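You operate a simulated robot arm through the tools that you are given. There is no shell and no other tool. Be economical: measure what you need, move in short steps, check, and stop when the job is done.

You run a simulated robot arm. Do the job below in one go: nothing can be reset, and whatever is moved stays where it is left.

JOB
Trial-run the main belt at the slip's speed, then stop and isolate it.
Fine: let it run a few seconds with the lamp lit.

It is judged by the outcome, as a careful person would: the job done as asked, and still so three seconds after it is handed in. It fails if anything else is knocked over, pushed out of place, dropped, spilled or broken.

ROBOT AND FRAMES
A 6-joint arm with a four-finger gripper, fixed in place. Base frame: the origin is at the foot of the arm, x ahead of it, y to its left, z up. Lengths are in m, angles in degrees, forces in N, time in s.
Its first joint turns from -166.0 to 166.0 degrees. Payload 3.67 kg.
The tool frame sits at the grasp point between the pads (the TCP): z along the fingers, y along the line on which they close. The tips reach 0.028 m beyond it. The gripper opens to 0.112 m. The gripper's body begins 0.073 m behind the TCP.
Orientation is told as [roll, pitch, yaw] about the base's x, y, z axes, in that order, counted from this pose: with the fingers straight down and closing along the base's y, the tool's x points along the base's -x, its y along +y and its z along -z.

CONTROLS
- The arm moves only by the tool send_rows. Its argument "series" is a list of rows, each a list of 7 numbers: the shift along the base's x, y, z in m, then the turn, a rotation vector about the base's x, y, z in degrees, then the gripper command, from -1 (fully open) to 1 (shut), values between in proportion. In form: [[dx, dy, dz, rx, ry, rz, claw], ...]. A call has 1 to 10 rows; each row shifts and turns the commanded pose from where the row before left it. A row lasts 0.2 s, in which the tool goes at most 0.05 m and 8.6 degrees; a call with a longer step from one row to the next is refused whole, and so is a gripper value outside its range. Where a pose cannot be reached the arm comes as near as it can. A force on the tool above 40 N (or 10 N above the force at the start of the call, whichever is more), or a blocked arm, ends the call early, and 0.2 s more pass. Each finger halts on what it meets, pressing with about 28 N; the grip force reading is that of the motor and also rises with nothing between the fingers. The clock runs only during rows and for 0.2 s after the last one: add rows that do not move to give the fingers time. It gives the time, the measured TCP pose, the force on the tool (base axes), the opening and the grip force at its end, in the units of the frame above (readings bear some noise), with the torque about the TCP (base axes, N m) and any sound that the robot's microphone picked up, and new pictures: "show" is both (left out), scene, wrist or none.
- Cameras (640 x 400 px; columns grow to the right, rows downward): "scene" is fixed at [0.2202, 0.649, 1.6634]; the picture's right is [-0.75, -0.66, 0.00], its down [-0.56, 0.63, -0.53] and it looks along [0.35, -0.40, -0.85] (base axes); focal length 376 px, centre (320, 200). "wrist" rides on the gripper at [0.06, -0.018, -0.104] in the tool frame; the picture's right is [0.29, 0.96, 0.00], its down [-0.80, 0.24, -0.55] and it looks along [-0.53, 0.16, 0.83] (tool axes); focal length 234 px, centre (320, 200). There is no depth. A picture from a camera that has moved, and an enlarged one, comes with that camera's place and axes in the base frame and with its lens.
- close_up(camera, box): a new picture of the part [left, top, right, bottom] of that camera's present view, enlarged. It takes no simulated time.
- finish_job(): hands the job in; it is judged then, once.

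Work in short steps. Places have to be worked out from the pictures, the camera data and where the tool is seen: move nearer, look again, correct. Check each grasp and each placing, and mend what went wrong. You have 120 turns and 200 pictures in all, those below and enlarged ones among them. Open the gripper and draw the arm clear of the work before you hand the job in, unless the task says otherwise; then end with one line.

The tools are called after "Request:" as a command line: name --pt "numbers of a row" for each row, then --argument value for the rest, lists and objects as JSON in quotes. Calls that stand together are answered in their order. send_rows: Moves the arm, as the interface text tells. Its arguments: {"type":"object","properties":{"series":{"type":"array"},"show":{"type":"string","enum":["both","scene","wrist","none"]}},"required":["series"]} The other tools are called the same way: close_up (camera, box) takes an enlarged picture of a part of a camera's view; finish_job () hands the job in.

At the start:

```text
t: 0.0
eef_pos: [0.214, 0.4038, 1.3133]
tcp_rot: [0.1, 0.1, 0.0]
ft_force: [0.2, 0.7, -0.6]
wrist_torque: [-0.01, -0.02, 0.04]
finger_gap: 0.112
grip_force: 0.0
```

scene: 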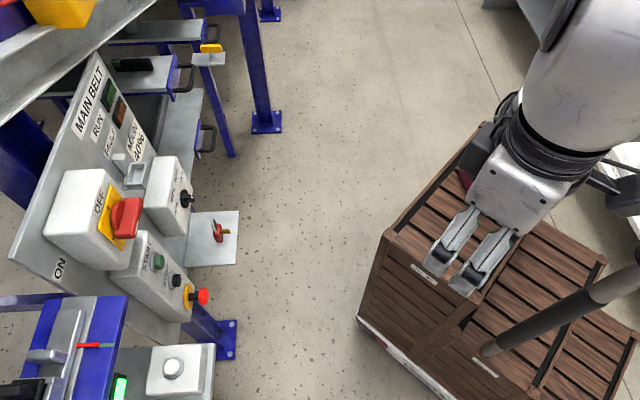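
wrist: 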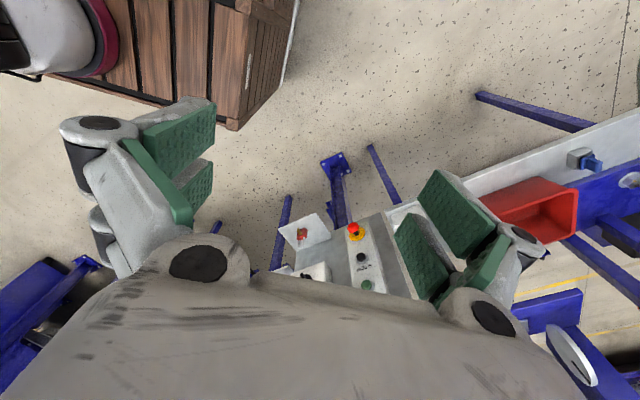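

The scene shows a panel with a rotary isolator, start/stop, e-stop, a speed knob, and a tray with a key-like item. I'll look closer.

Request:
close_up --camera "scene" --box '[0, 40, 250, 200]'

Request:
close_up --camera "scene" --box '[0, 160, 250, 320]'

Request:
close_up --camera "scene" --box '[0, 280, 250, 400]'

Request:
close_up --camera "wrist" --box '[260, 180, 440, 310]'

```text
2.50 times, centred on (125, 120) of scene
camera zoom: at [0.2202, 0.649, 1.6634], right [-0.75, -0.66, 0.0], down [-0.56, 0.63, -0.53], along [0.35, -0.4, -0.85], focal length 939 px, centre (808, 400)
```

zoom: 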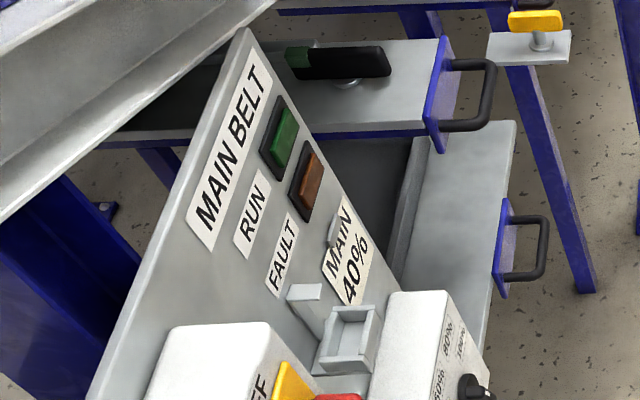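

```text
2.50 times, centred on (125, 240) of scene
camera zoom: at [0.2202, 0.649, 1.6634], right [-0.75, -0.66, 0.0], down [-0.56, 0.63, -0.53], along [0.35, -0.4, -0.85], focal length 939 px, centre (808, 100)
```

zoom: 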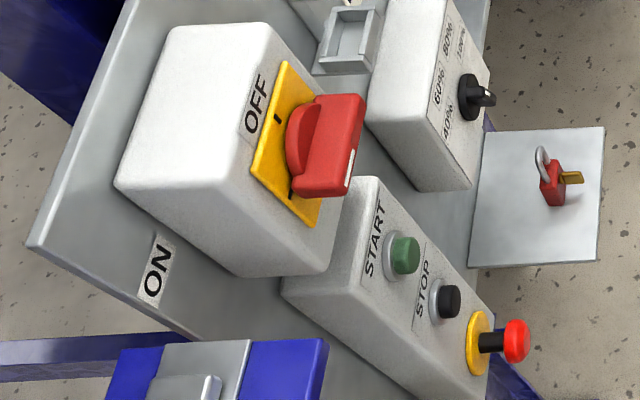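

```text
2.56 times, centred on (125, 340) of scene
camera zoom: at [0.2202, 0.649, 1.6634], right [-0.75, -0.66, 0.0], down [-0.56, 0.63, -0.53], along [0.35, -0.4, -0.85], focal length 961 px, centre (819, -158)
```

zoom: 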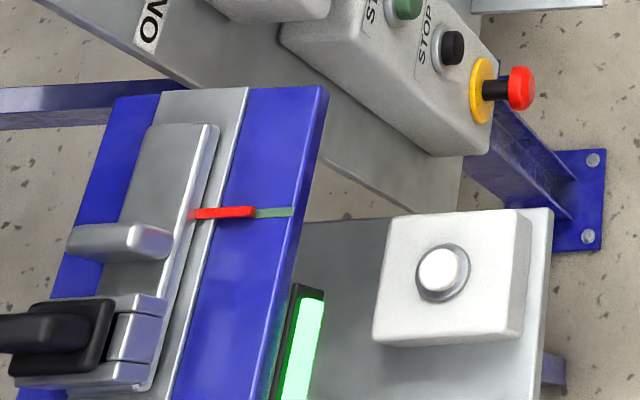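

```text
3.08 times, centred on (350, 245) of wrist
camera zoom: at [0.1555, 0.3855, 1.4174], right [-0.29, 0.96, 0.0], down [0.8, 0.24, 0.55], along [0.53, 0.16, -0.83], focal length 720 px, centre (228, 62)
```

zoom: 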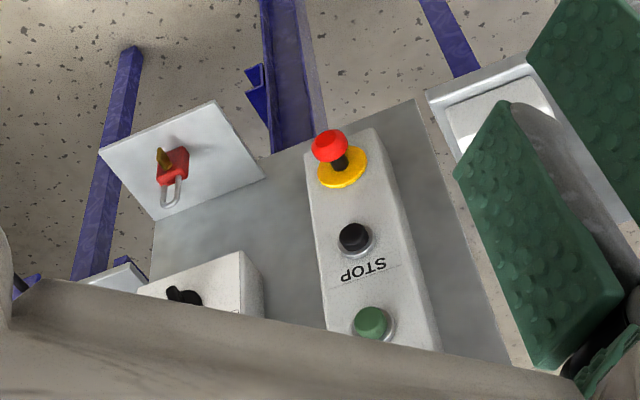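

I triangulated from both views: E-stop ≈ (0.57,0.62,0.87), STOP ≈ (0.587,0.635,0.97), START ≈ (0.595,0.637,1.05), speed knob ≈ (0.71,0.51,0.98), padlock ≈ (0.70,0.48,0.80). The panel faces the base at about 45°. I'll turn the tool to face the panel from a distance.

Request:
send_rows --pt "0.014 -0.008 -0.01 0 -8.5 0 -1" --pt "0.014 -0.008 -0.01 0 -8.5 0 -1" --pt "0.014 -0.008 -0.01 0 -8.5 0 -1" --pt "0.014 -0.008 -0.01 0 -8.5 0 -1" --pt "0.014 -0.008 -0.01 0 -8.5 0 -1" --pt "0.014 -0.008 -0.01 0 -8.5 0 -1" --pt "0.014 -0.008 -0.01 0 -8.5 0 -1" --pt "0.014 -0.008 -0.01 0 -8.5 0 -1" --pt "0.014 -0.008 -0.01 0 -8.5 0 -1" --pt "0.014 -0.008 -0.01 0 -8.5 0 -1" --show "none"

Request:
send_rows --pt "0 0 -0.01 0 -5 0 -1" --pt "0 0 -0.01 0 0 8.5 -1" --pt "0 0 -0.01 0 0 8.5 -1" --pt "0 0 -0.01 0 0 8.5 -1" --pt "0 0 -0.01 0 0 8.5 -1" --pt "0 0 -0.01 0 0 8.5 -1" --pt "0 0 0 0 0 1.5 -1"

```text
t: 2.0
eef_pos: [0.3363, 0.3622, 1.2794]
tcp_rot: [28.3, -67.7, -28.7]
ft_force: [0.0, 0.2, 0.4]
wrist_torque: [0.01, -0.02, -0.01]
finger_gap: 0.1123
grip_force: 0.1
stopped in row 10: the arm was blocked; the commanded pose is now the measured one
```

```text
t: 3.6
eef_pos: [0.3315, 0.3671, 1.2224]
tcp_rot: [35.2, -72.2, 9.3]
ft_force: [-0.5, 0.6, 0.5]
wrist_torque: [0.0, -0.03, -0.02]
finger_gap: 0.1122
grip_force: 0.0
out of reach, approached as far as the arm can: row 6, 7
camera wrist: at [0.2563, 0.2782, 1.1884], right [-0.73, 0.67, -0.11], down [-0.3, -0.17, 0.94], along [0.61, 0.72, 0.33], focal length 234 px, centre (320, 200)
```

scene: 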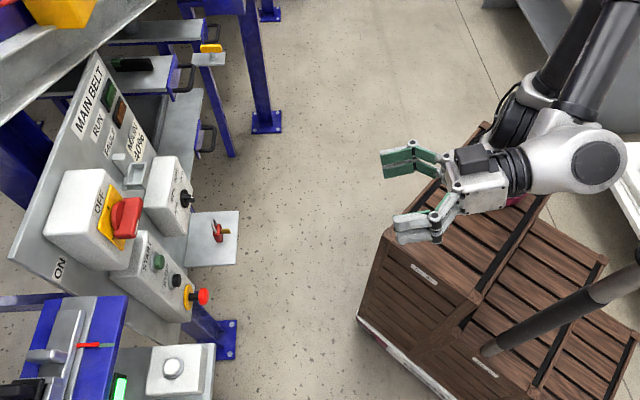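
wrist: 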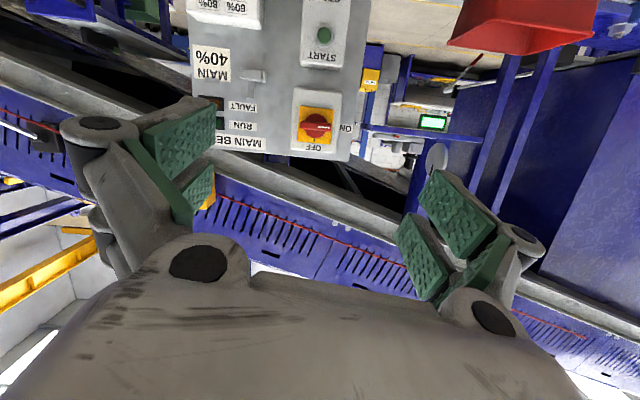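

The wrist camera view is upside down but useful. I'll zoom in on the panel details.

Request:
close_up --camera "wrist" --box '[180, 0, 380, 160]'

Request:
close_up --camera "scene" --box '[80, 140, 240, 240]'

```text
2.50 times, centred on (280, 80) of wrist
camera zoom: at [0.2563, 0.2782, 1.1884], right [-0.73, 0.67, -0.11], down [-0.3, -0.17, 0.94], along [0.61, 0.72, 0.33], focal length 585 px, centre (420, 500)
```

zoom: 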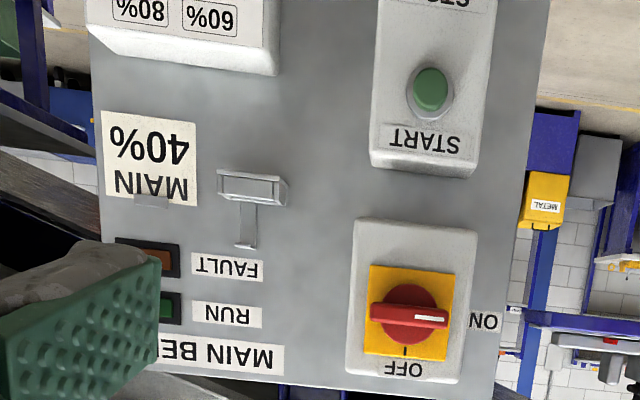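

```text
4.00 times, centred on (160, 190) of scene
camera zoom: at [0.2202, 0.649, 1.6634], right [-0.75, -0.66, 0.0], down [-0.56, 0.63, -0.53], along [0.35, -0.4, -0.85], focal length 1502 px, centre (960, 240)
```

zoom: 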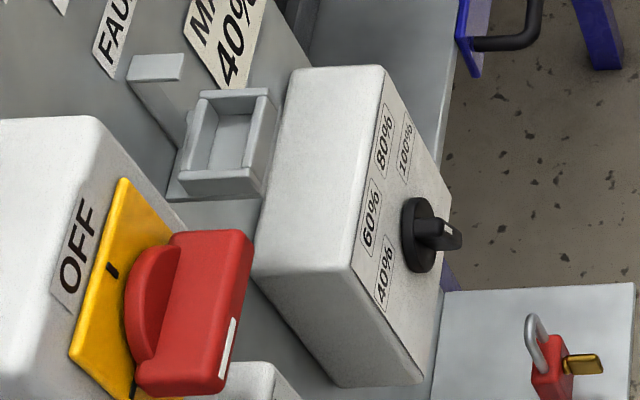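

The handle's white mark points to ON, so the isolator is ON now, and the slip says 40%. I'll move lower and level the tool so I can see the speed selector.

Request:
send_rows --pt "0.017 0.0015 -0.034 0.35 -2.15 -0.25 -1" --pt "0.017 0.0015 -0.034 0.35 -2.15 -0.25 -1" --pt "0.017 0.0015 -0.034 0.35 -2.15 -0.25 -1" --pt "0.017 0.0015 -0.034 0.35 -2.15 -0.25 -1" --pt "0.017 0.0015 -0.034 0.35 -2.15 -0.25 -1" --pt "0.017 0.0015 -0.034 0.35 -2.15 -0.25 -1" --pt "0.017 0.0015 -0.034 0.35 -2.15 -0.25 -1" --pt "0.017 0.0015 -0.034 0.35 -2.15 -0.25 -1"

```text
t: 5.4
eef_pos: [0.4527, 0.4834, 1.0446]
tcp_rot: [-60.9, -89.5, 103.2]
ft_force: [-0.5, -0.3, 0.2]
wrist_torque: [0.01, 0.0, -0.02]
finger_gap: 0.1119
grip_force: 0.1
out of reach, approached as far as the arm can: row 1, 2, 3, 4, 5, 6, 7, 8
camera wrist: at [0.3878, 0.3987, 0.9852], right [-0.64, 0.71, -0.3], down [-0.57, -0.19, 0.8], along [0.51, 0.68, 0.53], focal length 234 px, centre (320, 200)
```

scene: 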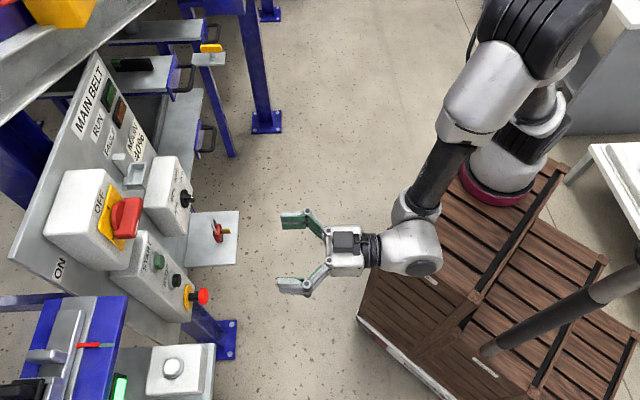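
wrist: 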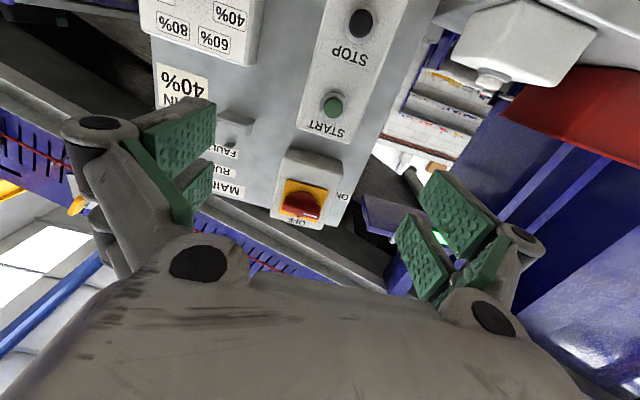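

Those rows were flagged out of reach, so I'll send still rows to see where the arm settles.

Request:
send_rows --pt "0 0 0 0 0 0 -1" --pt "0 0 0 0 0 0 -1" --pt "0 0 0 0 0 0 -1" --show "none"

```text
t: 6.2
eef_pos: [0.4512, 0.4835, 1.0432]
tcp_rot: [-57.3, -89.4, 99.4]
ft_force: [0.3, -0.3, -0.3]
wrist_torque: [-0.02, -0.02, 0.03]
finger_gap: 0.1119
grip_force: 0.0
```

I'll test a small outward move to learn which pose the commands count from.

Request:
send_rows --pt "0.02 0.0 0 0 0 0 -1" --pt "0.02 0.0 0 0 0 0 -1" --pt "0 0 0 0 0 0 -1" --show "none"

```text
t: 7.0
eef_pos: [0.4928, 0.4892, 1.0535]
tcp_rot: [-7.3, -89.9, 49.4]
ft_force: [-0.5, -0.7, -0.9]
wrist_torque: [-0.01, -0.02, -0.03]
finger_gap: 0.1119
grip_force: 0.2
out of reach, approached as far as the arm can: row 1
```

The tool is level with yaw of about 42°, and commands follow the reached pose. Next I'll move in front of the speed selector and look.

Request:
send_rows --pt "0.016 -0.016 -0.026 0 0 0 -1" --pt "0.016 -0.016 -0.026 0 0 0 -1" --pt "0.016 -0.016 -0.026 0 0 0 -1" --pt "0.016 -0.016 -0.026 0 0 0 -1" --pt "0.016 -0.016 -0.026 0 0 0 -1" --pt "0 0 0 0 0 0 -1"

Request:
close_up --camera "wrist" --box '[160, 0, 400, 150]'

```text
t: 8.4
eef_pos: [0.5617, 0.4983, 1.0238]
tcp_rot: [-74.6, -88.2, 116.0]
ft_force: [0.0, 0.7, -0.1]
wrist_torque: [-0.01, -0.02, 0.01]
finger_gap: 0.1121
grip_force: 0.0
out of reach, approached as far as the arm can: row 1, 2, 3, 4, 5
camera wrist: at [0.4982, 0.4137, 0.9656], right [-0.63, 0.71, -0.32], down [-0.58, -0.17, 0.79], along [0.51, 0.69, 0.52], focal length 234 px, centre (320, 200)
```

scene: 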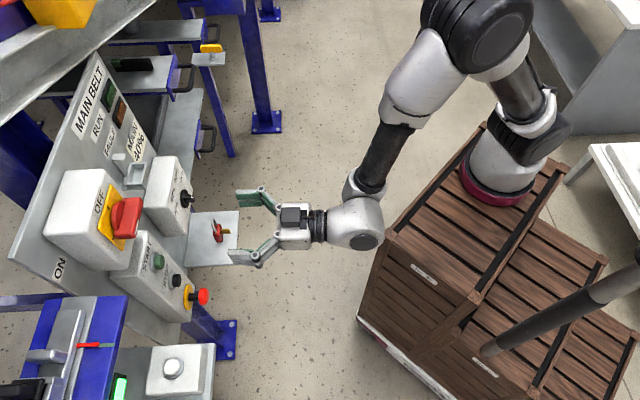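
wrist: 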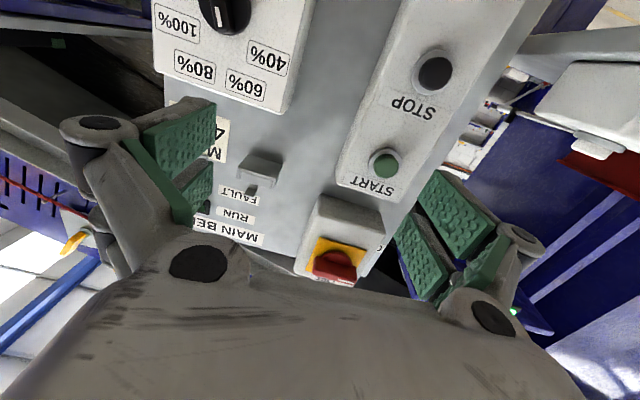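

```text
2.67 times, centred on (280, 75) of wrist
camera zoom: at [0.4982, 0.4137, 0.9656], right [-0.63, 0.71, -0.32], down [-0.58, -0.17, 0.79], along [0.51, 0.69, 0.52], focal length 624 px, centre (427, 533)
```

zoom: 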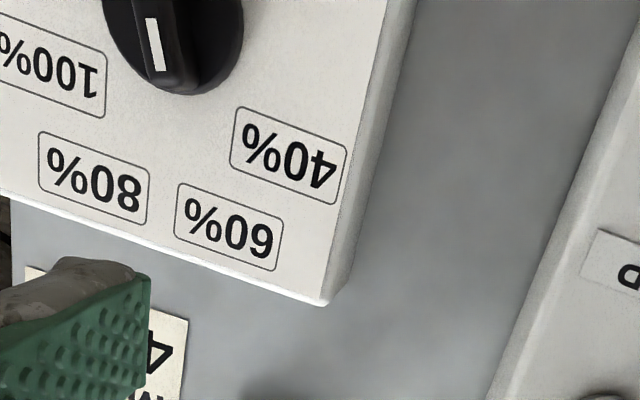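

The knob points roughly straight up/right of 60%, and I need a better view of it. I'll test which directions are free, starting with straight down.

Request:
send_rows --pt "0 0 -0.02 0 0 0 -1" --pt "0 0 -0.02 0 0 0 -1" --pt "0 0 0 0 0 0 -1" --show "none"

Request:
send_rows --pt "0.014 -0.014 0 0 0 0 -1" --pt "0.014 -0.014 0 0 0 0 -1" --pt "0 0 0 0 0 0 -1" --show "none"

```text
t: 9.2
eef_pos: [0.5594, 0.5317, 1.0077]
tcp_rot: [-72.9, -89.1, 114.8]
ft_force: [0.2, -1.0, -0.4]
wrist_torque: [0.02, 0.01, 0.0]
finger_gap: 0.112
grip_force: 0.1
out of reach, approached as far as the arm can: row 1, 2
```

```text
t: 10.0
eef_pos: [0.5828, 0.5237, 1.0278]
tcp_rot: [-71.3, -89.4, 113.2]
ft_force: [0.4, 0.2, -0.4]
wrist_torque: [0.03, -0.03, 0.0]
finger_gap: 0.1116
grip_force: 0.0
out of reach, approached as far as the arm can: row 1, 2
```

A joint limit seems to be in play. I'll pitch the tool about 25° downward while backing off, and see whether going down becomes free.

Request:
send_rows --pt "-0.015 -0.015 0 -5.7 6 0 -1" --pt "-0.015 -0.015 0 -5.7 6 0 -1" --pt "0 0 0 -5.7 6 0 -1" --pt "0 0 0 0 0 0 -1" --show "none"

Request:
send_rows --pt "0.014 -0.014 -0.02 0 0 0 -1" --pt "0.014 -0.014 -0.02 0 0 0 -1" --pt "0.014 -0.014 -0.02 0 0 0 -1" --pt "0 0 0 0 0 0 -1"

```text
t: 11.0
eef_pos: [0.5519, 0.4952, 1.0299]
tcp_rot: [-0.2, -65.1, 42.4]
ft_force: [-0.9, 1.2, 0.6]
wrist_torque: [0.02, 0.01, 0.0]
finger_gap: 0.1121
grip_force: 0.1
```

```text
t: 12.0
eef_pos: [0.5949, 0.4502, 0.97]
tcp_rot: [-1.5, -65.1, 43.4]
ft_force: [0.2, 0.1, 0.4]
wrist_torque: [0.01, 0.02, 0.0]
finger_gap: 0.1119
grip_force: 0.0
camera wrist: at [0.5196, 0.3566, 0.9603], right [-0.73, 0.63, -0.27], down [-0.29, 0.07, 0.95], along [0.62, 0.78, 0.13], focal length 234 px, centre (320, 200)
```

scene: 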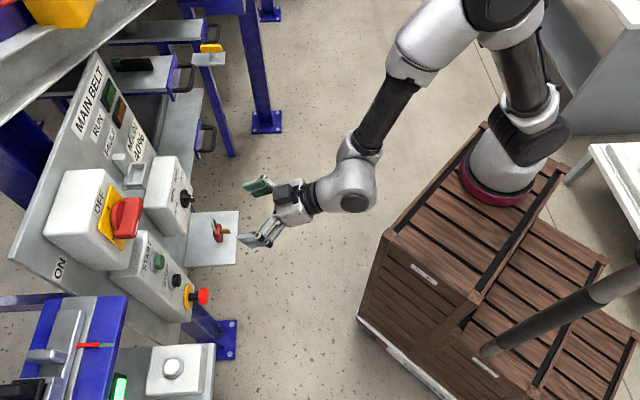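
wrist: 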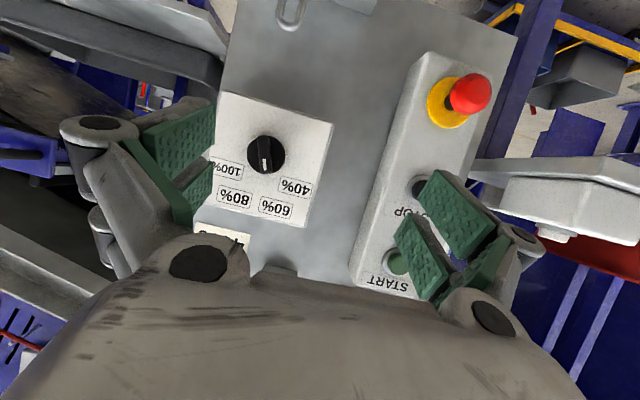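

With a 25° downward pitch the motion is free. I'll zoom in on the knob.

Request:
close_up --camera "wrist" --box '[190, 80, 350, 240]'

Request:
close_up --camera "wrist" --box '[220, 0, 540, 200]'

```text
2.50 times, centred on (270, 160) of wrist
camera zoom: at [0.5196, 0.3566, 0.9603], right [-0.73, 0.63, -0.27], down [-0.29, 0.07, 0.95], along [0.62, 0.78, 0.13], focal length 585 px, centre (445, 300)
```

zoom: 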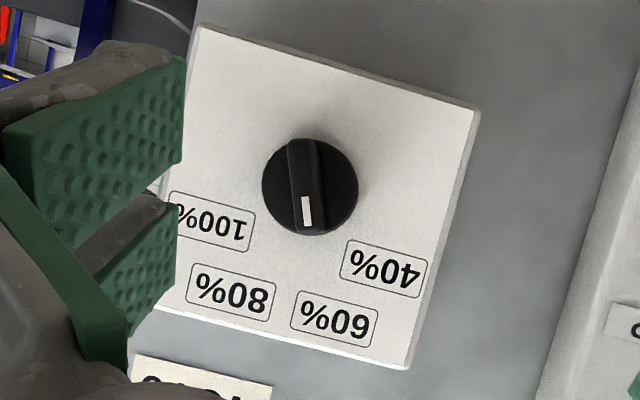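

```text
2.00 times, centred on (380, 100) of wrist
camera zoom: at [0.5196, 0.3566, 0.9603], right [-0.73, 0.63, -0.27], down [-0.29, 0.07, 0.95], along [0.62, 0.78, 0.13], focal length 468 px, centre (200, 400)
```

zoom: 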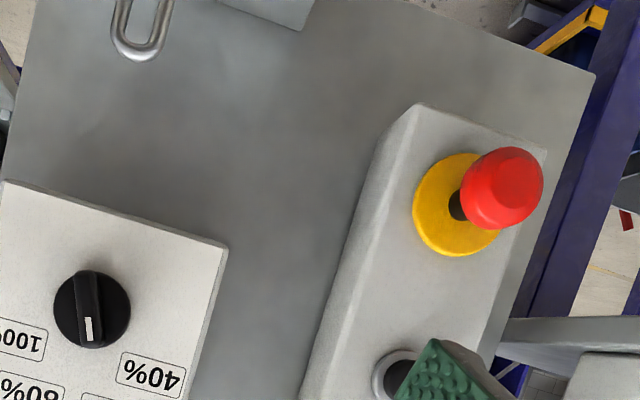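

The knob is at 60% (pointer about −20° from vertical), and 40% sits at about −60°. The knob is at ≈ (0.722,0.505,0.965). I'll go to a pre-grasp about 7 cm off, with less pitch and the roll matched to the ridge.

Request:
send_rows --pt "0.013 0.001 -0.001 5.0 -5.2 0 -1" --pt "0.013 0.001 -0.001 5.0 -5.2 0 -0.5" --pt "0.013 0.001 -0.001 0 0 0 0.1" --pt "0.013 0.001 -0.001 -5 -5 0 0.1" --pt "0.013 0.001 -0.001 -5 -5 0 0.1" --pt "0 0 0 -4 -4 0 0.1" --pt "0 0 0 0 0 0 0.1"

Request:
close_up --camera "wrist" --box '[190, 50, 430, 250]'

```text
t: 13.6
eef_pos: [0.6629, 0.4806, 0.9906]
tcp_rot: [-67.6, -65.7, 107.4]
ft_force: [-0.1, 0.5, -0.8]
wrist_torque: [0.04, 0.02, 0.02]
finger_gap: 0.0505
grip_force: 0.0
out of reach, approached as far as the arm can: row 1, 2, 3
camera wrist: at [0.6006, 0.3809, 0.9592], right [-0.55, 0.55, -0.63], down [-0.68, 0.14, 0.72], along [0.49, 0.82, 0.29], focal length 234 px, centre (320, 200)
```

scene: 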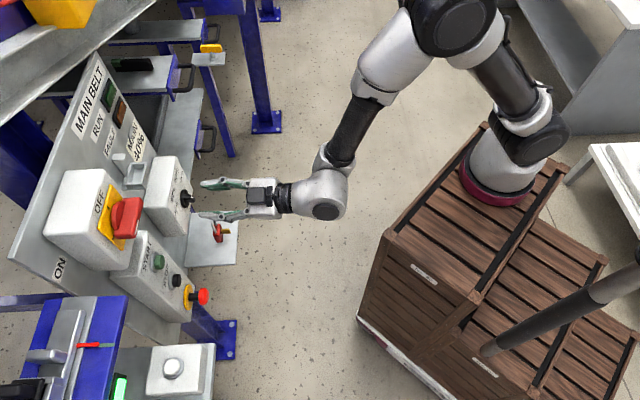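
wrist: 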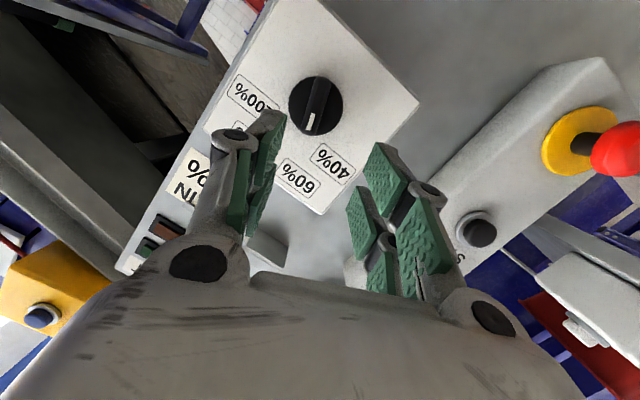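

```text
2.00 times, centred on (310, 150) of wrist
camera zoom: at [0.6006, 0.3809, 0.9592], right [-0.55, 0.55, -0.63], down [-0.68, 0.14, 0.72], along [0.49, 0.82, 0.29], focal length 468 px, centre (340, 300)
```

zoom: 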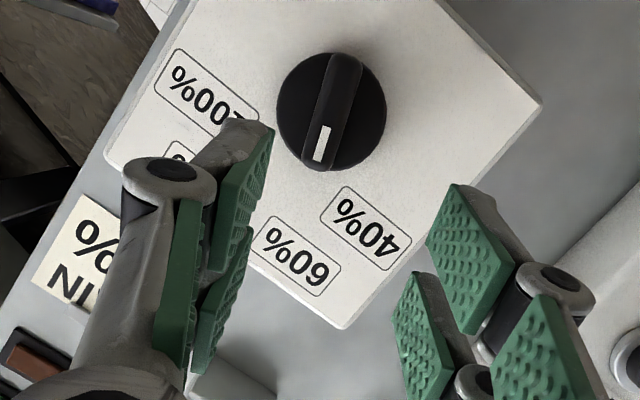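

The ridge is aligned with the gap between the fingers. The knob re-triangulates to (0.726,0.504,0.963), so I'll correct yaw by +6° and line up 5 cm short of it.

Request:
send_rows --pt "0.007 -0.003 -0.006 0 0 3 0.1" --pt "0.007 -0.003 -0.007 0 0 3 0.1" --pt "0.007 -0.003 -0.007 0 0 0 0.1" --pt "0.006 -0.003 -0.006 0 0 0 0.1" --pt "0 0 0 0 0 0 0.1"

```text
t: 14.8
eef_pos: [0.6659, 0.4881, 0.976]
tcp_rot: [-67.5, -65.5, 108.5]
ft_force: [0.0, 0.3, 0.3]
wrist_torque: [0.0, 0.01, -0.03]
finger_gap: 0.0505
grip_force: 0.0
out of reach, approached as far as the arm can: row 1, 2, 4
camera wrist: at [0.6064, 0.3863, 0.9454], right [-0.57, 0.53, -0.63], down [-0.68, 0.13, 0.72], along [0.47, 0.84, 0.29], focal length 234 px, centre (320, 200)
```

scene: 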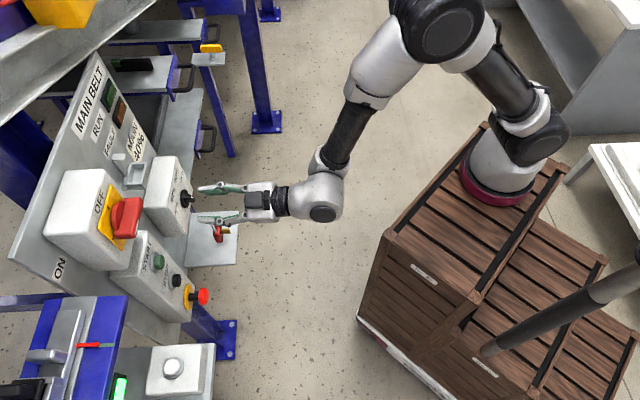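
wrist: 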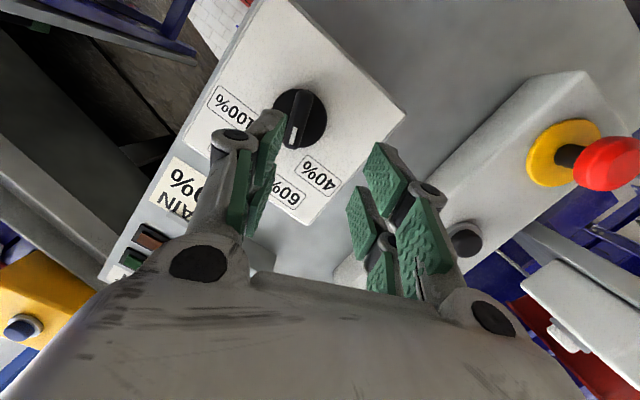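

The level pose is limited again, so I'll add about 12° of downward pitch, which was free before, and line up with the knob.

Request:
send_rows --pt "0 0 0 -4.2 4.3 0 0.1" --pt "0 0 0 -4.2 4.3 0 0.1" --pt "0.006 -0.005 -0.003 0 0 3 0.1" --pt "0.006 -0.005 -0.003 0 0 3 0.1" --pt "0.006 -0.004 -0.003 0 0 0 0.1" --pt "0.006 -0.004 -0.002 0 0 0 0.1" --pt "0 0 0 0 0 0 0.1"

```text
t: 16.4
eef_pos: [0.6661, 0.4914, 0.9731]
tcp_rot: [-46.6, -58.0, 92.0]
ft_force: [-1.0, -0.3, 0.7]
wrist_torque: [0.01, -0.02, -0.02]
finger_gap: 0.0504
grip_force: 0.2
out of reach, approached as far as the arm can: row 3, 4, 6
camera wrist: at [0.6086, 0.3846, 0.968], right [-0.67, 0.41, -0.61], down [-0.58, 0.23, 0.79], along [0.46, 0.88, 0.09], focal length 234 px, centre (320, 200)
```

scene: 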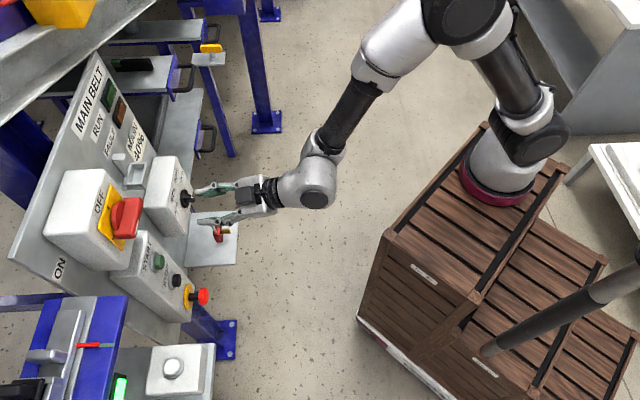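
wrist: 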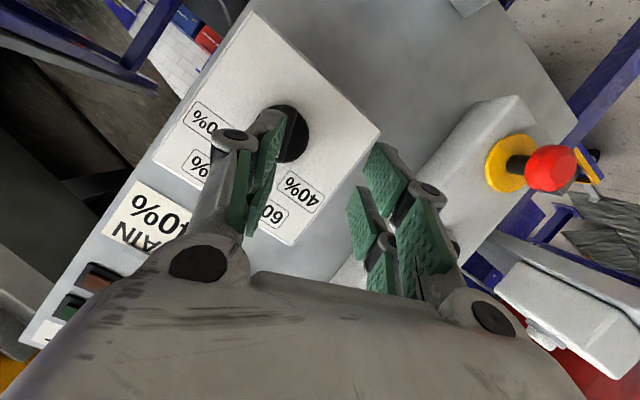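

The limit may be in the wrist roll. I'll back off a little and roll the tool the other way, ending near 180° round (camera on top), watching for freedom.

Request:
send_rows --pt "-0.02 -0.02 0.01 6.0 5.2 -3.1 0.1" --pt "-0.02 -0.02 0.01 6.0 5.2 -3.1 0.1" --pt "-0.02 -0.02 0.01 6.0 5.2 -3.1 0.1" --pt "0 0 0 6.0 5.2 -3.1 0.1" --pt "0 0 0 6.0 5.2 -3.1 0.1" --pt "0 0 0 6.0 5.2 -3.1 0.1" --pt "0 0 0 6.0 5.2 -3.1 0.1" --pt "0 0 0 6.0 5.2 -3.1 0.1" --pt "0 0 0 6.0 5.2 -3.1 0.1" --pt "0 0 0 6.0 5.2 -3.1 0.1" --show "none"

Request:
send_rows --pt "0 0 0 6.0 5.2 -3.1 0.1" --pt "0 0 0 6.0 5.2 -3.1 0.1" --pt "0 0 0 6.0 5.2 -3.1 0.1" --pt "0 0 0 6.0 5.2 -3.1 0.1" --pt "0 0 0 6.0 5.2 -3.1 0.1" --pt "0 0 0 6.0 5.2 -3.1 0.1" --pt "0 0 0 6.0 5.2 -3.1 0.1" --pt "0 0 0 6.0 5.2 -3.1 0.1" --pt "0 0 0 6.0 5.2 -3.1 0.1" --pt "0 0 0 6.0 5.2 -3.1 0.1"

```text
t: 18.6
eef_pos: [0.5648, 0.563, 1.2362]
tcp_rot: [61.8, -28.4, -35.7]
ft_force: [0.0, 0.4, -0.3]
wrist_torque: [0.0, 0.03, -0.02]
finger_gap: 0.0507
grip_force: 0.0
out of reach, approached as far as the arm can: row 3, 4, 5, 6, 7, 8, 9, 10
```

```text
t: 20.8
eef_pos: [0.6675, 0.6535, 1.4575]
tcp_rot: [54.6, 49.6, -75.3]
ft_force: [0.8, -0.2, 0.2]
wrist_torque: [0.0, 0.03, 0.0]
finger_gap: 0.0503
grip_force: 0.1
out of reach, approached as far as the arm can: row 1, 2, 3, 4, 5, 6, 7, 8, 9
camera wrist: at [0.5743, 0.6326, 1.5336], right [0.64, -0.26, 0.73], down [-0.07, -0.96, -0.27], along [0.77, 0.12, -0.63], focal length 234 px, centre (320, 200)
```

scene: 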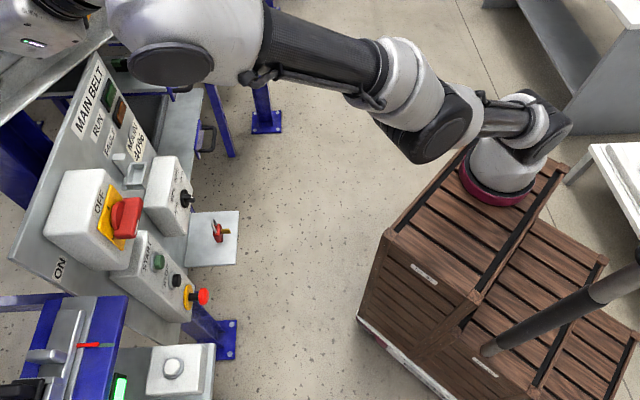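
wrist: 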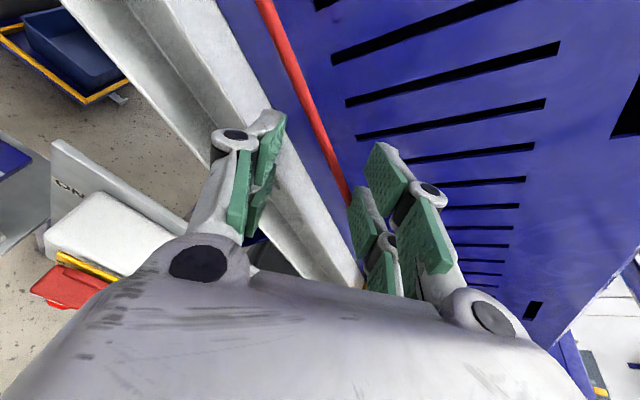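

The limit is in that direction: the arm kept orientation and gave up position, ending high at z≈1.46. No contact forces show. I'll retreat straight back from the conveyor and check tracking.

Request:
send_rows --pt "-0.02 -0.02 0.0 0 0 0 0.1" --pt "-0.02 -0.02 0 0 0 0 0.1" --pt "-0.02 -0.02 0 0 0 0 0.1" --pt "-0.02 -0.02 0 0 0 0 0.1" --pt "0 0 0 0 0 0 0.1"

```text
t: 22.0
eef_pos: [0.6079, 0.6275, 1.5107]
tcp_rot: [54.6, 49.3, -75.2]
ft_force: [0.1, 0.2, -0.3]
wrist_torque: [0.0, -0.02, 0.02]
finger_gap: 0.0503
grip_force: 0.1
out of reach, approached as far as the arm can: row 1, 2, 3, 4
camera wrist: at [0.5164, 0.6068, 1.5852], right [0.64, -0.25, 0.73], down [-0.07, -0.96, -0.27], along [0.77, 0.12, -0.63], focal length 234 px, centre (320, 200)
```

scene: 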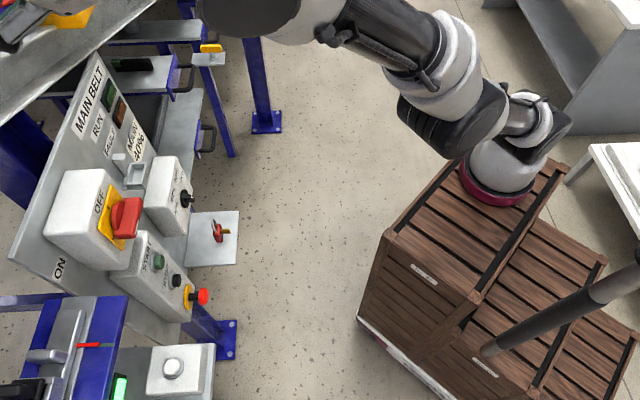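
wrist: 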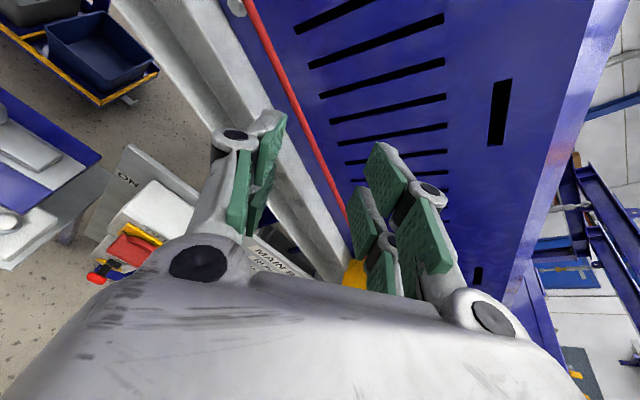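

I'll roll back the way I came, which frees the limit, while drifting back and down toward the known free region.

Request:
send_rows --pt "-0.008 -0.012 0 -6.0 -5.2 3.1 0.1" --pt "-0.008 -0.012 0 -6.0 -5.2 3.1 0.1" --pt "-0.008 -0.012 0 -6.0 -5.2 3.1 0.1" --pt "-0.008 -0.012 0 -6.0 -5.2 3.1 0.1" --pt "-0.008 -0.012 0 -6.0 -5.2 3.1 0.1" --pt "-0.008 -0.012 0 -6.0 -5.2 3.1 0.1" --pt "-0.008 -0.012 0 -6.0 -5.2 3.1 0.1" --pt "0 0 0 -6.0 -5.2 3.1 0.1" --pt "0 0 0 -6.0 -5.2 3.1 0.1" --show "none"

Request:
send_rows --pt "0 0 0 -6.0 -5.2 3.1 0.1" --pt "0 0 0 -6.0 -5.2 3.1 0.1" --pt "0 0 0 -6.0 -5.2 3.1 0.1" --pt "0 0 0 -6.0 -5.2 3.1 0.1" --pt "0 0 0 -6.0 -5.2 3.1 0.1" --pt "0 0 0 -6.0 -5.2 3.1 0.1" --pt "0 0 0 -6.0 -5.2 3.1 0.1" --pt "0 0 0 -6.0 -5.2 3.1 0.1" --pt "0 0 0 -4 -3.5 2 0.1"

```text
t: 24.0
eef_pos: [0.5651, 0.5853, 1.5541]
tcp_rot: [65.0, -20.6, -39.9]
ft_force: [0.2, 0.0, -0.1]
wrist_torque: [-0.03, -0.01, 0.0]
finger_gap: 0.0502
grip_force: 0.2
out of reach, approached as far as the arm can: row 1, 2, 3, 4, 5, 6, 7
```

```text
t: 26.0
eef_pos: [0.5632, 0.5871, 1.5541]
tcp_rot: [-17.0, -67.3, 57.1]
ft_force: [-0.5, -0.2, 0.1]
wrist_torque: [-0.02, 0.0, 0.03]
finger_gap: 0.0502
grip_force: 0.1
camera wrist: at [0.4885, 0.4927, 1.5402], right [-0.69, 0.62, -0.37], down [-0.39, 0.12, 0.91], along [0.61, 0.78, 0.16], focal length 234 px, centre (320, 200)
```

scene: 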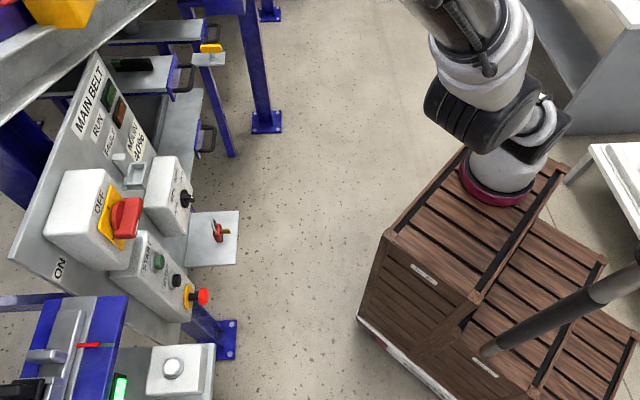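
wrist: 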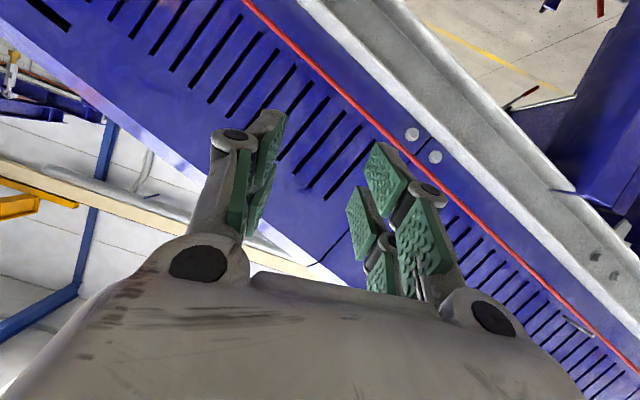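

The orientation is back near the free one. I'll bring the tool back and down in front of the panel.

Request:
send_rows --pt "-0.012 -0.02 -0.03 0 0 0 0.1" --pt "-0.012 -0.02 -0.03 0 0 0 0.1" --pt "-0.012 -0.02 -0.03 0 0 0 0.1" --pt "-0.012 -0.02 -0.03 0 0 0 0.1" --pt "-0.012 -0.02 -0.03 0 0 0 0.1" --pt "-0.01 -0.02 -0.03 0 0 0 0.1" --pt "0 0 -0.03 0 0 0 0.1" --pt "0 0 -0.03 0 0 0 0.1" --pt "0 0 -0.03 0 0 0 0.1"

```text
t: 28.0
eef_pos: [0.5529, 0.6454, 1.4982]
tcp_rot: [-16.7, -67.4, 56.8]
ft_force: [-0.5, -0.7, 0.2]
wrist_torque: [0.01, 0.04, 0.02]
finger_gap: 0.0506
grip_force: 0.1
out of reach, approached as far as the arm can: row 1, 2, 3, 4, 5, 6, 7, 8, 9
camera wrist: at [0.4784, 0.5518, 1.4838], right [-0.69, 0.62, -0.37], down [-0.39, 0.12, 0.91], along [0.61, 0.77, 0.16], focal length 234 px, centre (320, 200)
```

scene: 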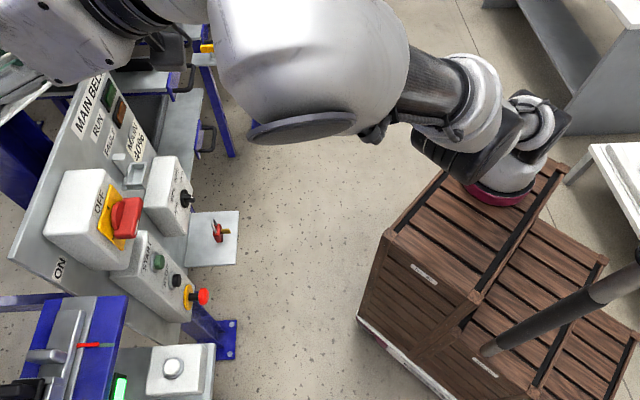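
wrist: 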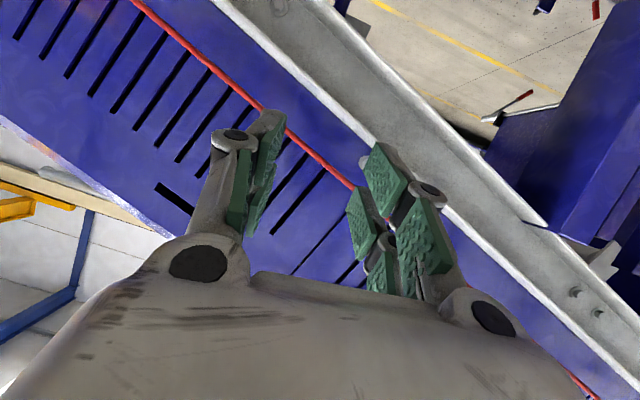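

The arm is stuck against a limit in this posture. I'll pitch the tool back toward pointing straight down (its starting attitude) while drawing back.

Request:
send_rows --pt "-0.01 -0.01 0.01 -5.7 6 0 0.1" --pt "-0.01 -0.01 0.01 -5.7 6 0 0.1" --pt "-0.01 -0.01 0.01 -5.7 6 0 0.1" --pt "-0.01 -0.01 0 -5.7 6 0 0.1" --pt "-0.01 -0.01 0 -5.7 6 0 0.1"

```text
t: 29.2
eef_pos: [0.4714, 0.5082, 1.4313]
tcp_rot: [-7.1, -25.6, 49.2]
ft_force: [0.3, -0.2, 0.8]
wrist_torque: [-0.02, -0.04, 0.04]
finger_gap: 0.0506
grip_force: 0.1
out of reach, approached as far as the arm can: row 1, 2, 3, 4, 5
camera wrist: at [0.4123, 0.4282, 1.5006], right [-0.86, 0.46, -0.23], down [0.09, 0.58, 0.81], along [0.51, 0.67, -0.53], focal length 234 px, centre (320, 200)
```

scene: 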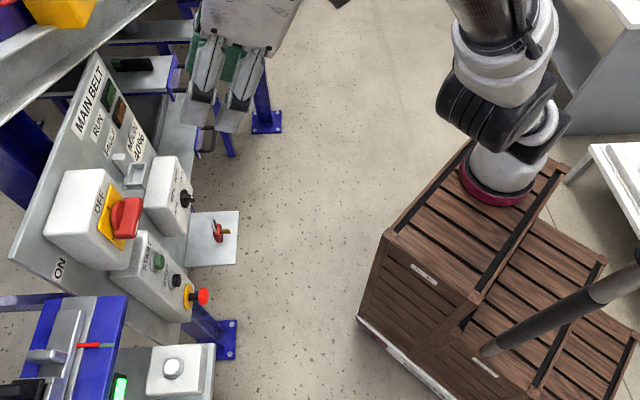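
wrist: 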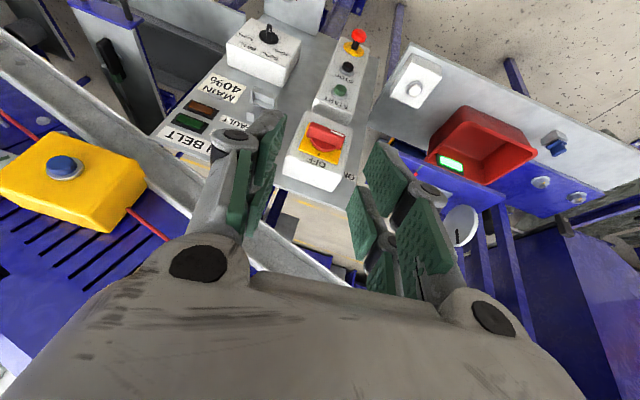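

Good, it's moving properly again. I'll continue to the near-vertical attitude and pull back toward the starting area.

Request:
send_rows --pt "-0.02 -0.02 -0.01 -5.4 6 0 0.1" --pt "-0.02 -0.02 -0.01 -5.4 6 0 0.1" --pt "-0.02 -0.02 -0.01 -5.4 6 0 0.1" --pt "-0.02 -0.02 -0.01 0 0 0 0.1" --pt "-0.02 -0.02 -0.01 0 0 0 0.1" --pt "0 0 0 0 0 0 0.1" --show "scene"

```text
t: 30.6
eef_pos: [0.3744, 0.3972, 1.3645]
tcp_rot: [-4.0, -2.3, 48.4]
ft_force: [0.6, 0.9, -0.8]
wrist_torque: [0.0, -0.02, 0.0]
finger_gap: 0.0501
grip_force: 0.0
out of reach, approached as far as the arm can: row 2, 3
```

scene: 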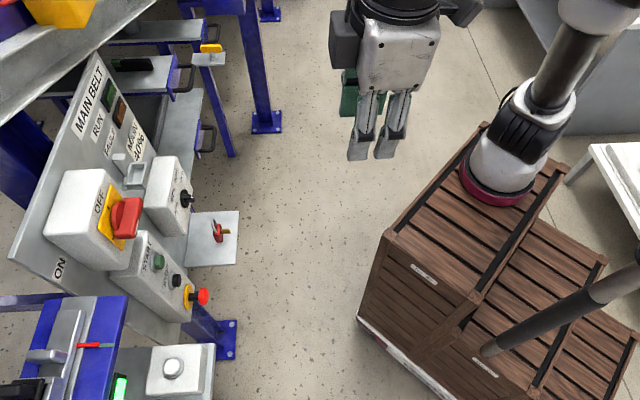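

Now I'll go straight to the pose that was free earlier (≈0.555,0.465,1.05, pitch about 65°).

Request:
send_rows --pt "0.0225 0.009 -0.038 5.5 -5.7 0 0.1" --pt "0.0225 0.009 -0.038 5.5 -5.7 0 0.1" --pt "0.0225 0.009 -0.038 5.5 -5.7 0 0.1" --pt "0.0225 0.009 -0.038 5.5 -5.7 0 0.1" --pt "0.0225 0.009 -0.038 5.5 -5.7 0 0.1" --pt "0.0225 0.009 -0.038 5.5 -5.7 0 0.1" --pt "0.0225 0.009 -0.038 5.5 -5.7 0 0.1" --pt "0.0225 0.009 -0.038 5.5 -5.7 0 0.1" --pt "0 0 0 0 0 0 0.1"

```text
t: 32.6
eef_pos: [0.5532, 0.4707, 1.0627]
tcp_rot: [-13.7, -65.3, 54.8]
ft_force: [-0.2, -0.1, -0.1]
wrist_torque: [0.03, -0.02, 0.0]
finger_gap: 0.0504
grip_force: 0.0
camera wrist: at [0.478, 0.3753, 1.0523], right [-0.71, 0.61, -0.36], down [-0.36, 0.12, 0.93], along [0.61, 0.78, 0.13], focal length 234 px, centre (320, 200)
```

scene: 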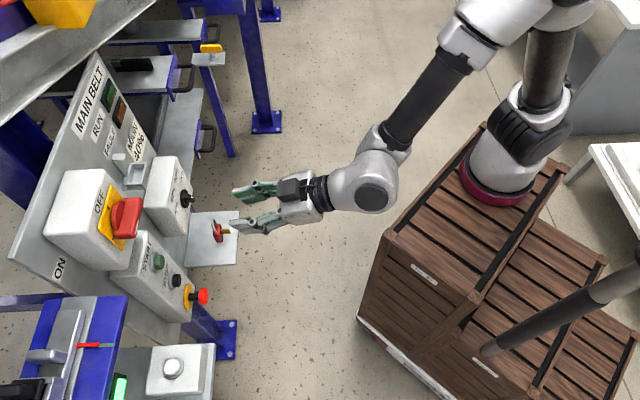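
wrist: 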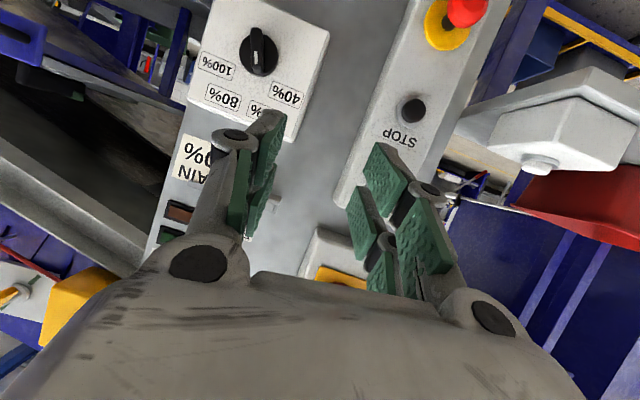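

All free here. I'll step toward the knob keeping this attitude and watch for limit flags.

Request:
send_rows --pt "0.014 -0.006 -0.02 0 0 0 0.1" --pt "0.014 -0.006 -0.02 0 0 0 0.1" --pt "0.014 -0.006 -0.02 0 0 0 0.1" --pt "0.014 -0.006 -0.02 0 0 0 0.1" --pt "0.014 -0.006 -0.017 0 0 0 0.1" --pt "0 0 0 0 0 0 0.1"

```text
t: 34.0
eef_pos: [0.6232, 0.4398, 0.9641]
tcp_rot: [-13.7, -65.3, 54.7]
ft_force: [0.2, -0.5, 0.4]
wrist_torque: [-0.01, 0.01, 0.02]
finger_gap: 0.0503
grip_force: 0.1
camera wrist: at [0.5477, 0.3436, 0.9542], right [-0.71, 0.61, -0.36], down [-0.36, 0.12, 0.93], along [0.61, 0.79, 0.13], focal length 234 px, centre (320, 200)
```

scene: 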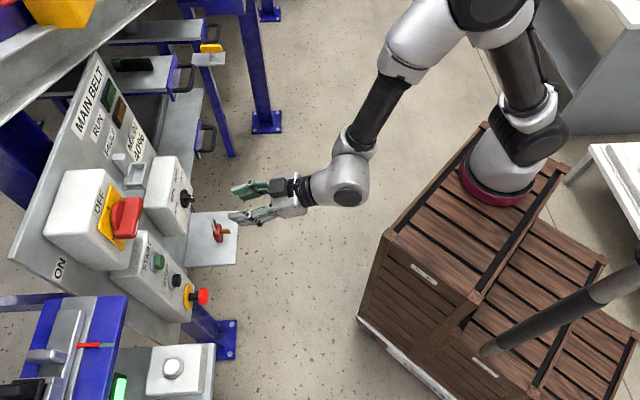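
wrist: 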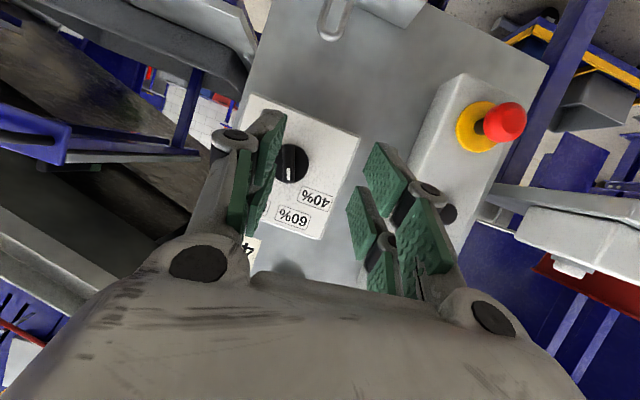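

That tracked exactly. Now I'll shift laterally about 2.5 cm to line up with the knob, add a −11° roll, and approach to about 4.5 cm.

Request:
send_rows --pt "0.0085 -0.009 0 -3.9 -3.2 2.2 0.1" --pt "0.0085 -0.009 0 -3.9 -3.2 2.2 0.1" --pt "0.013 0.012 0.005 0 0 0 0.1" --pt "0.013 0.012 0.005 0 0 0 0.1" --pt "0.013 0.012 0.005 0 0 0 0.1" --pt "0 0 0 0 0 0 0.1"

Request:
close_up --camera "wrist" --box '[190, 50, 430, 250]'

```text
t: 35.4
eef_pos: [0.6726, 0.4639, 0.9795]
tcp_rot: [-33.8, -60.7, 76.8]
ft_force: [-0.7, 0.5, -0.3]
wrist_torque: [-0.01, -0.01, 0.04]
finger_gap: 0.0504
grip_force: 0.0
out of reach, approached as far as the arm can: row 2
camera wrist: at [0.6057, 0.363, 0.9763], right [-0.7, 0.49, -0.51], down [-0.47, 0.22, 0.86], along [0.53, 0.84, 0.08], focal length 234 px, centre (320, 200)
```

scene: 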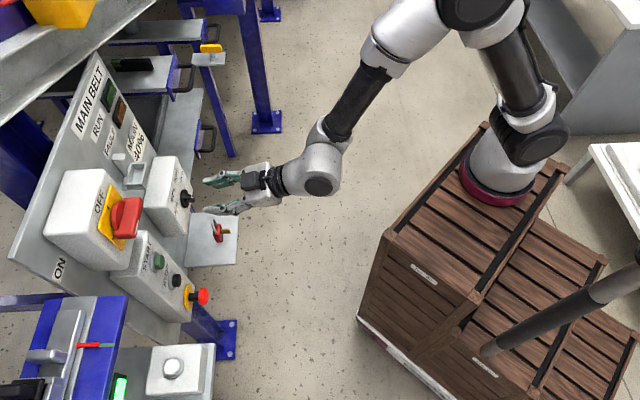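
wrist: 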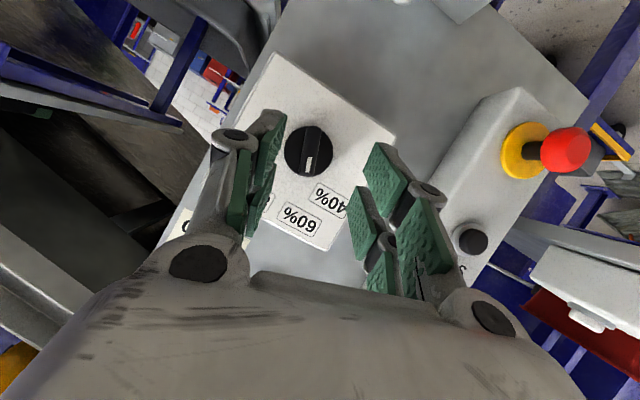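

```text
2.00 times, centred on (310, 150) of wrist
camera zoom: at [0.6057, 0.363, 0.9763], right [-0.7, 0.49, -0.51], down [-0.47, 0.22, 0.86], along [0.53, 0.84, 0.08], focal length 468 px, centre (340, 300)
```

zoom: 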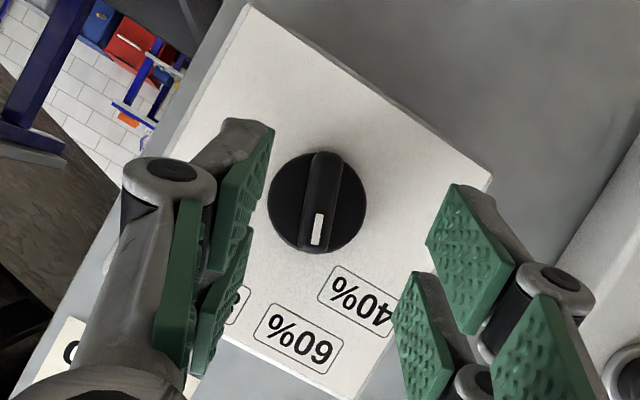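

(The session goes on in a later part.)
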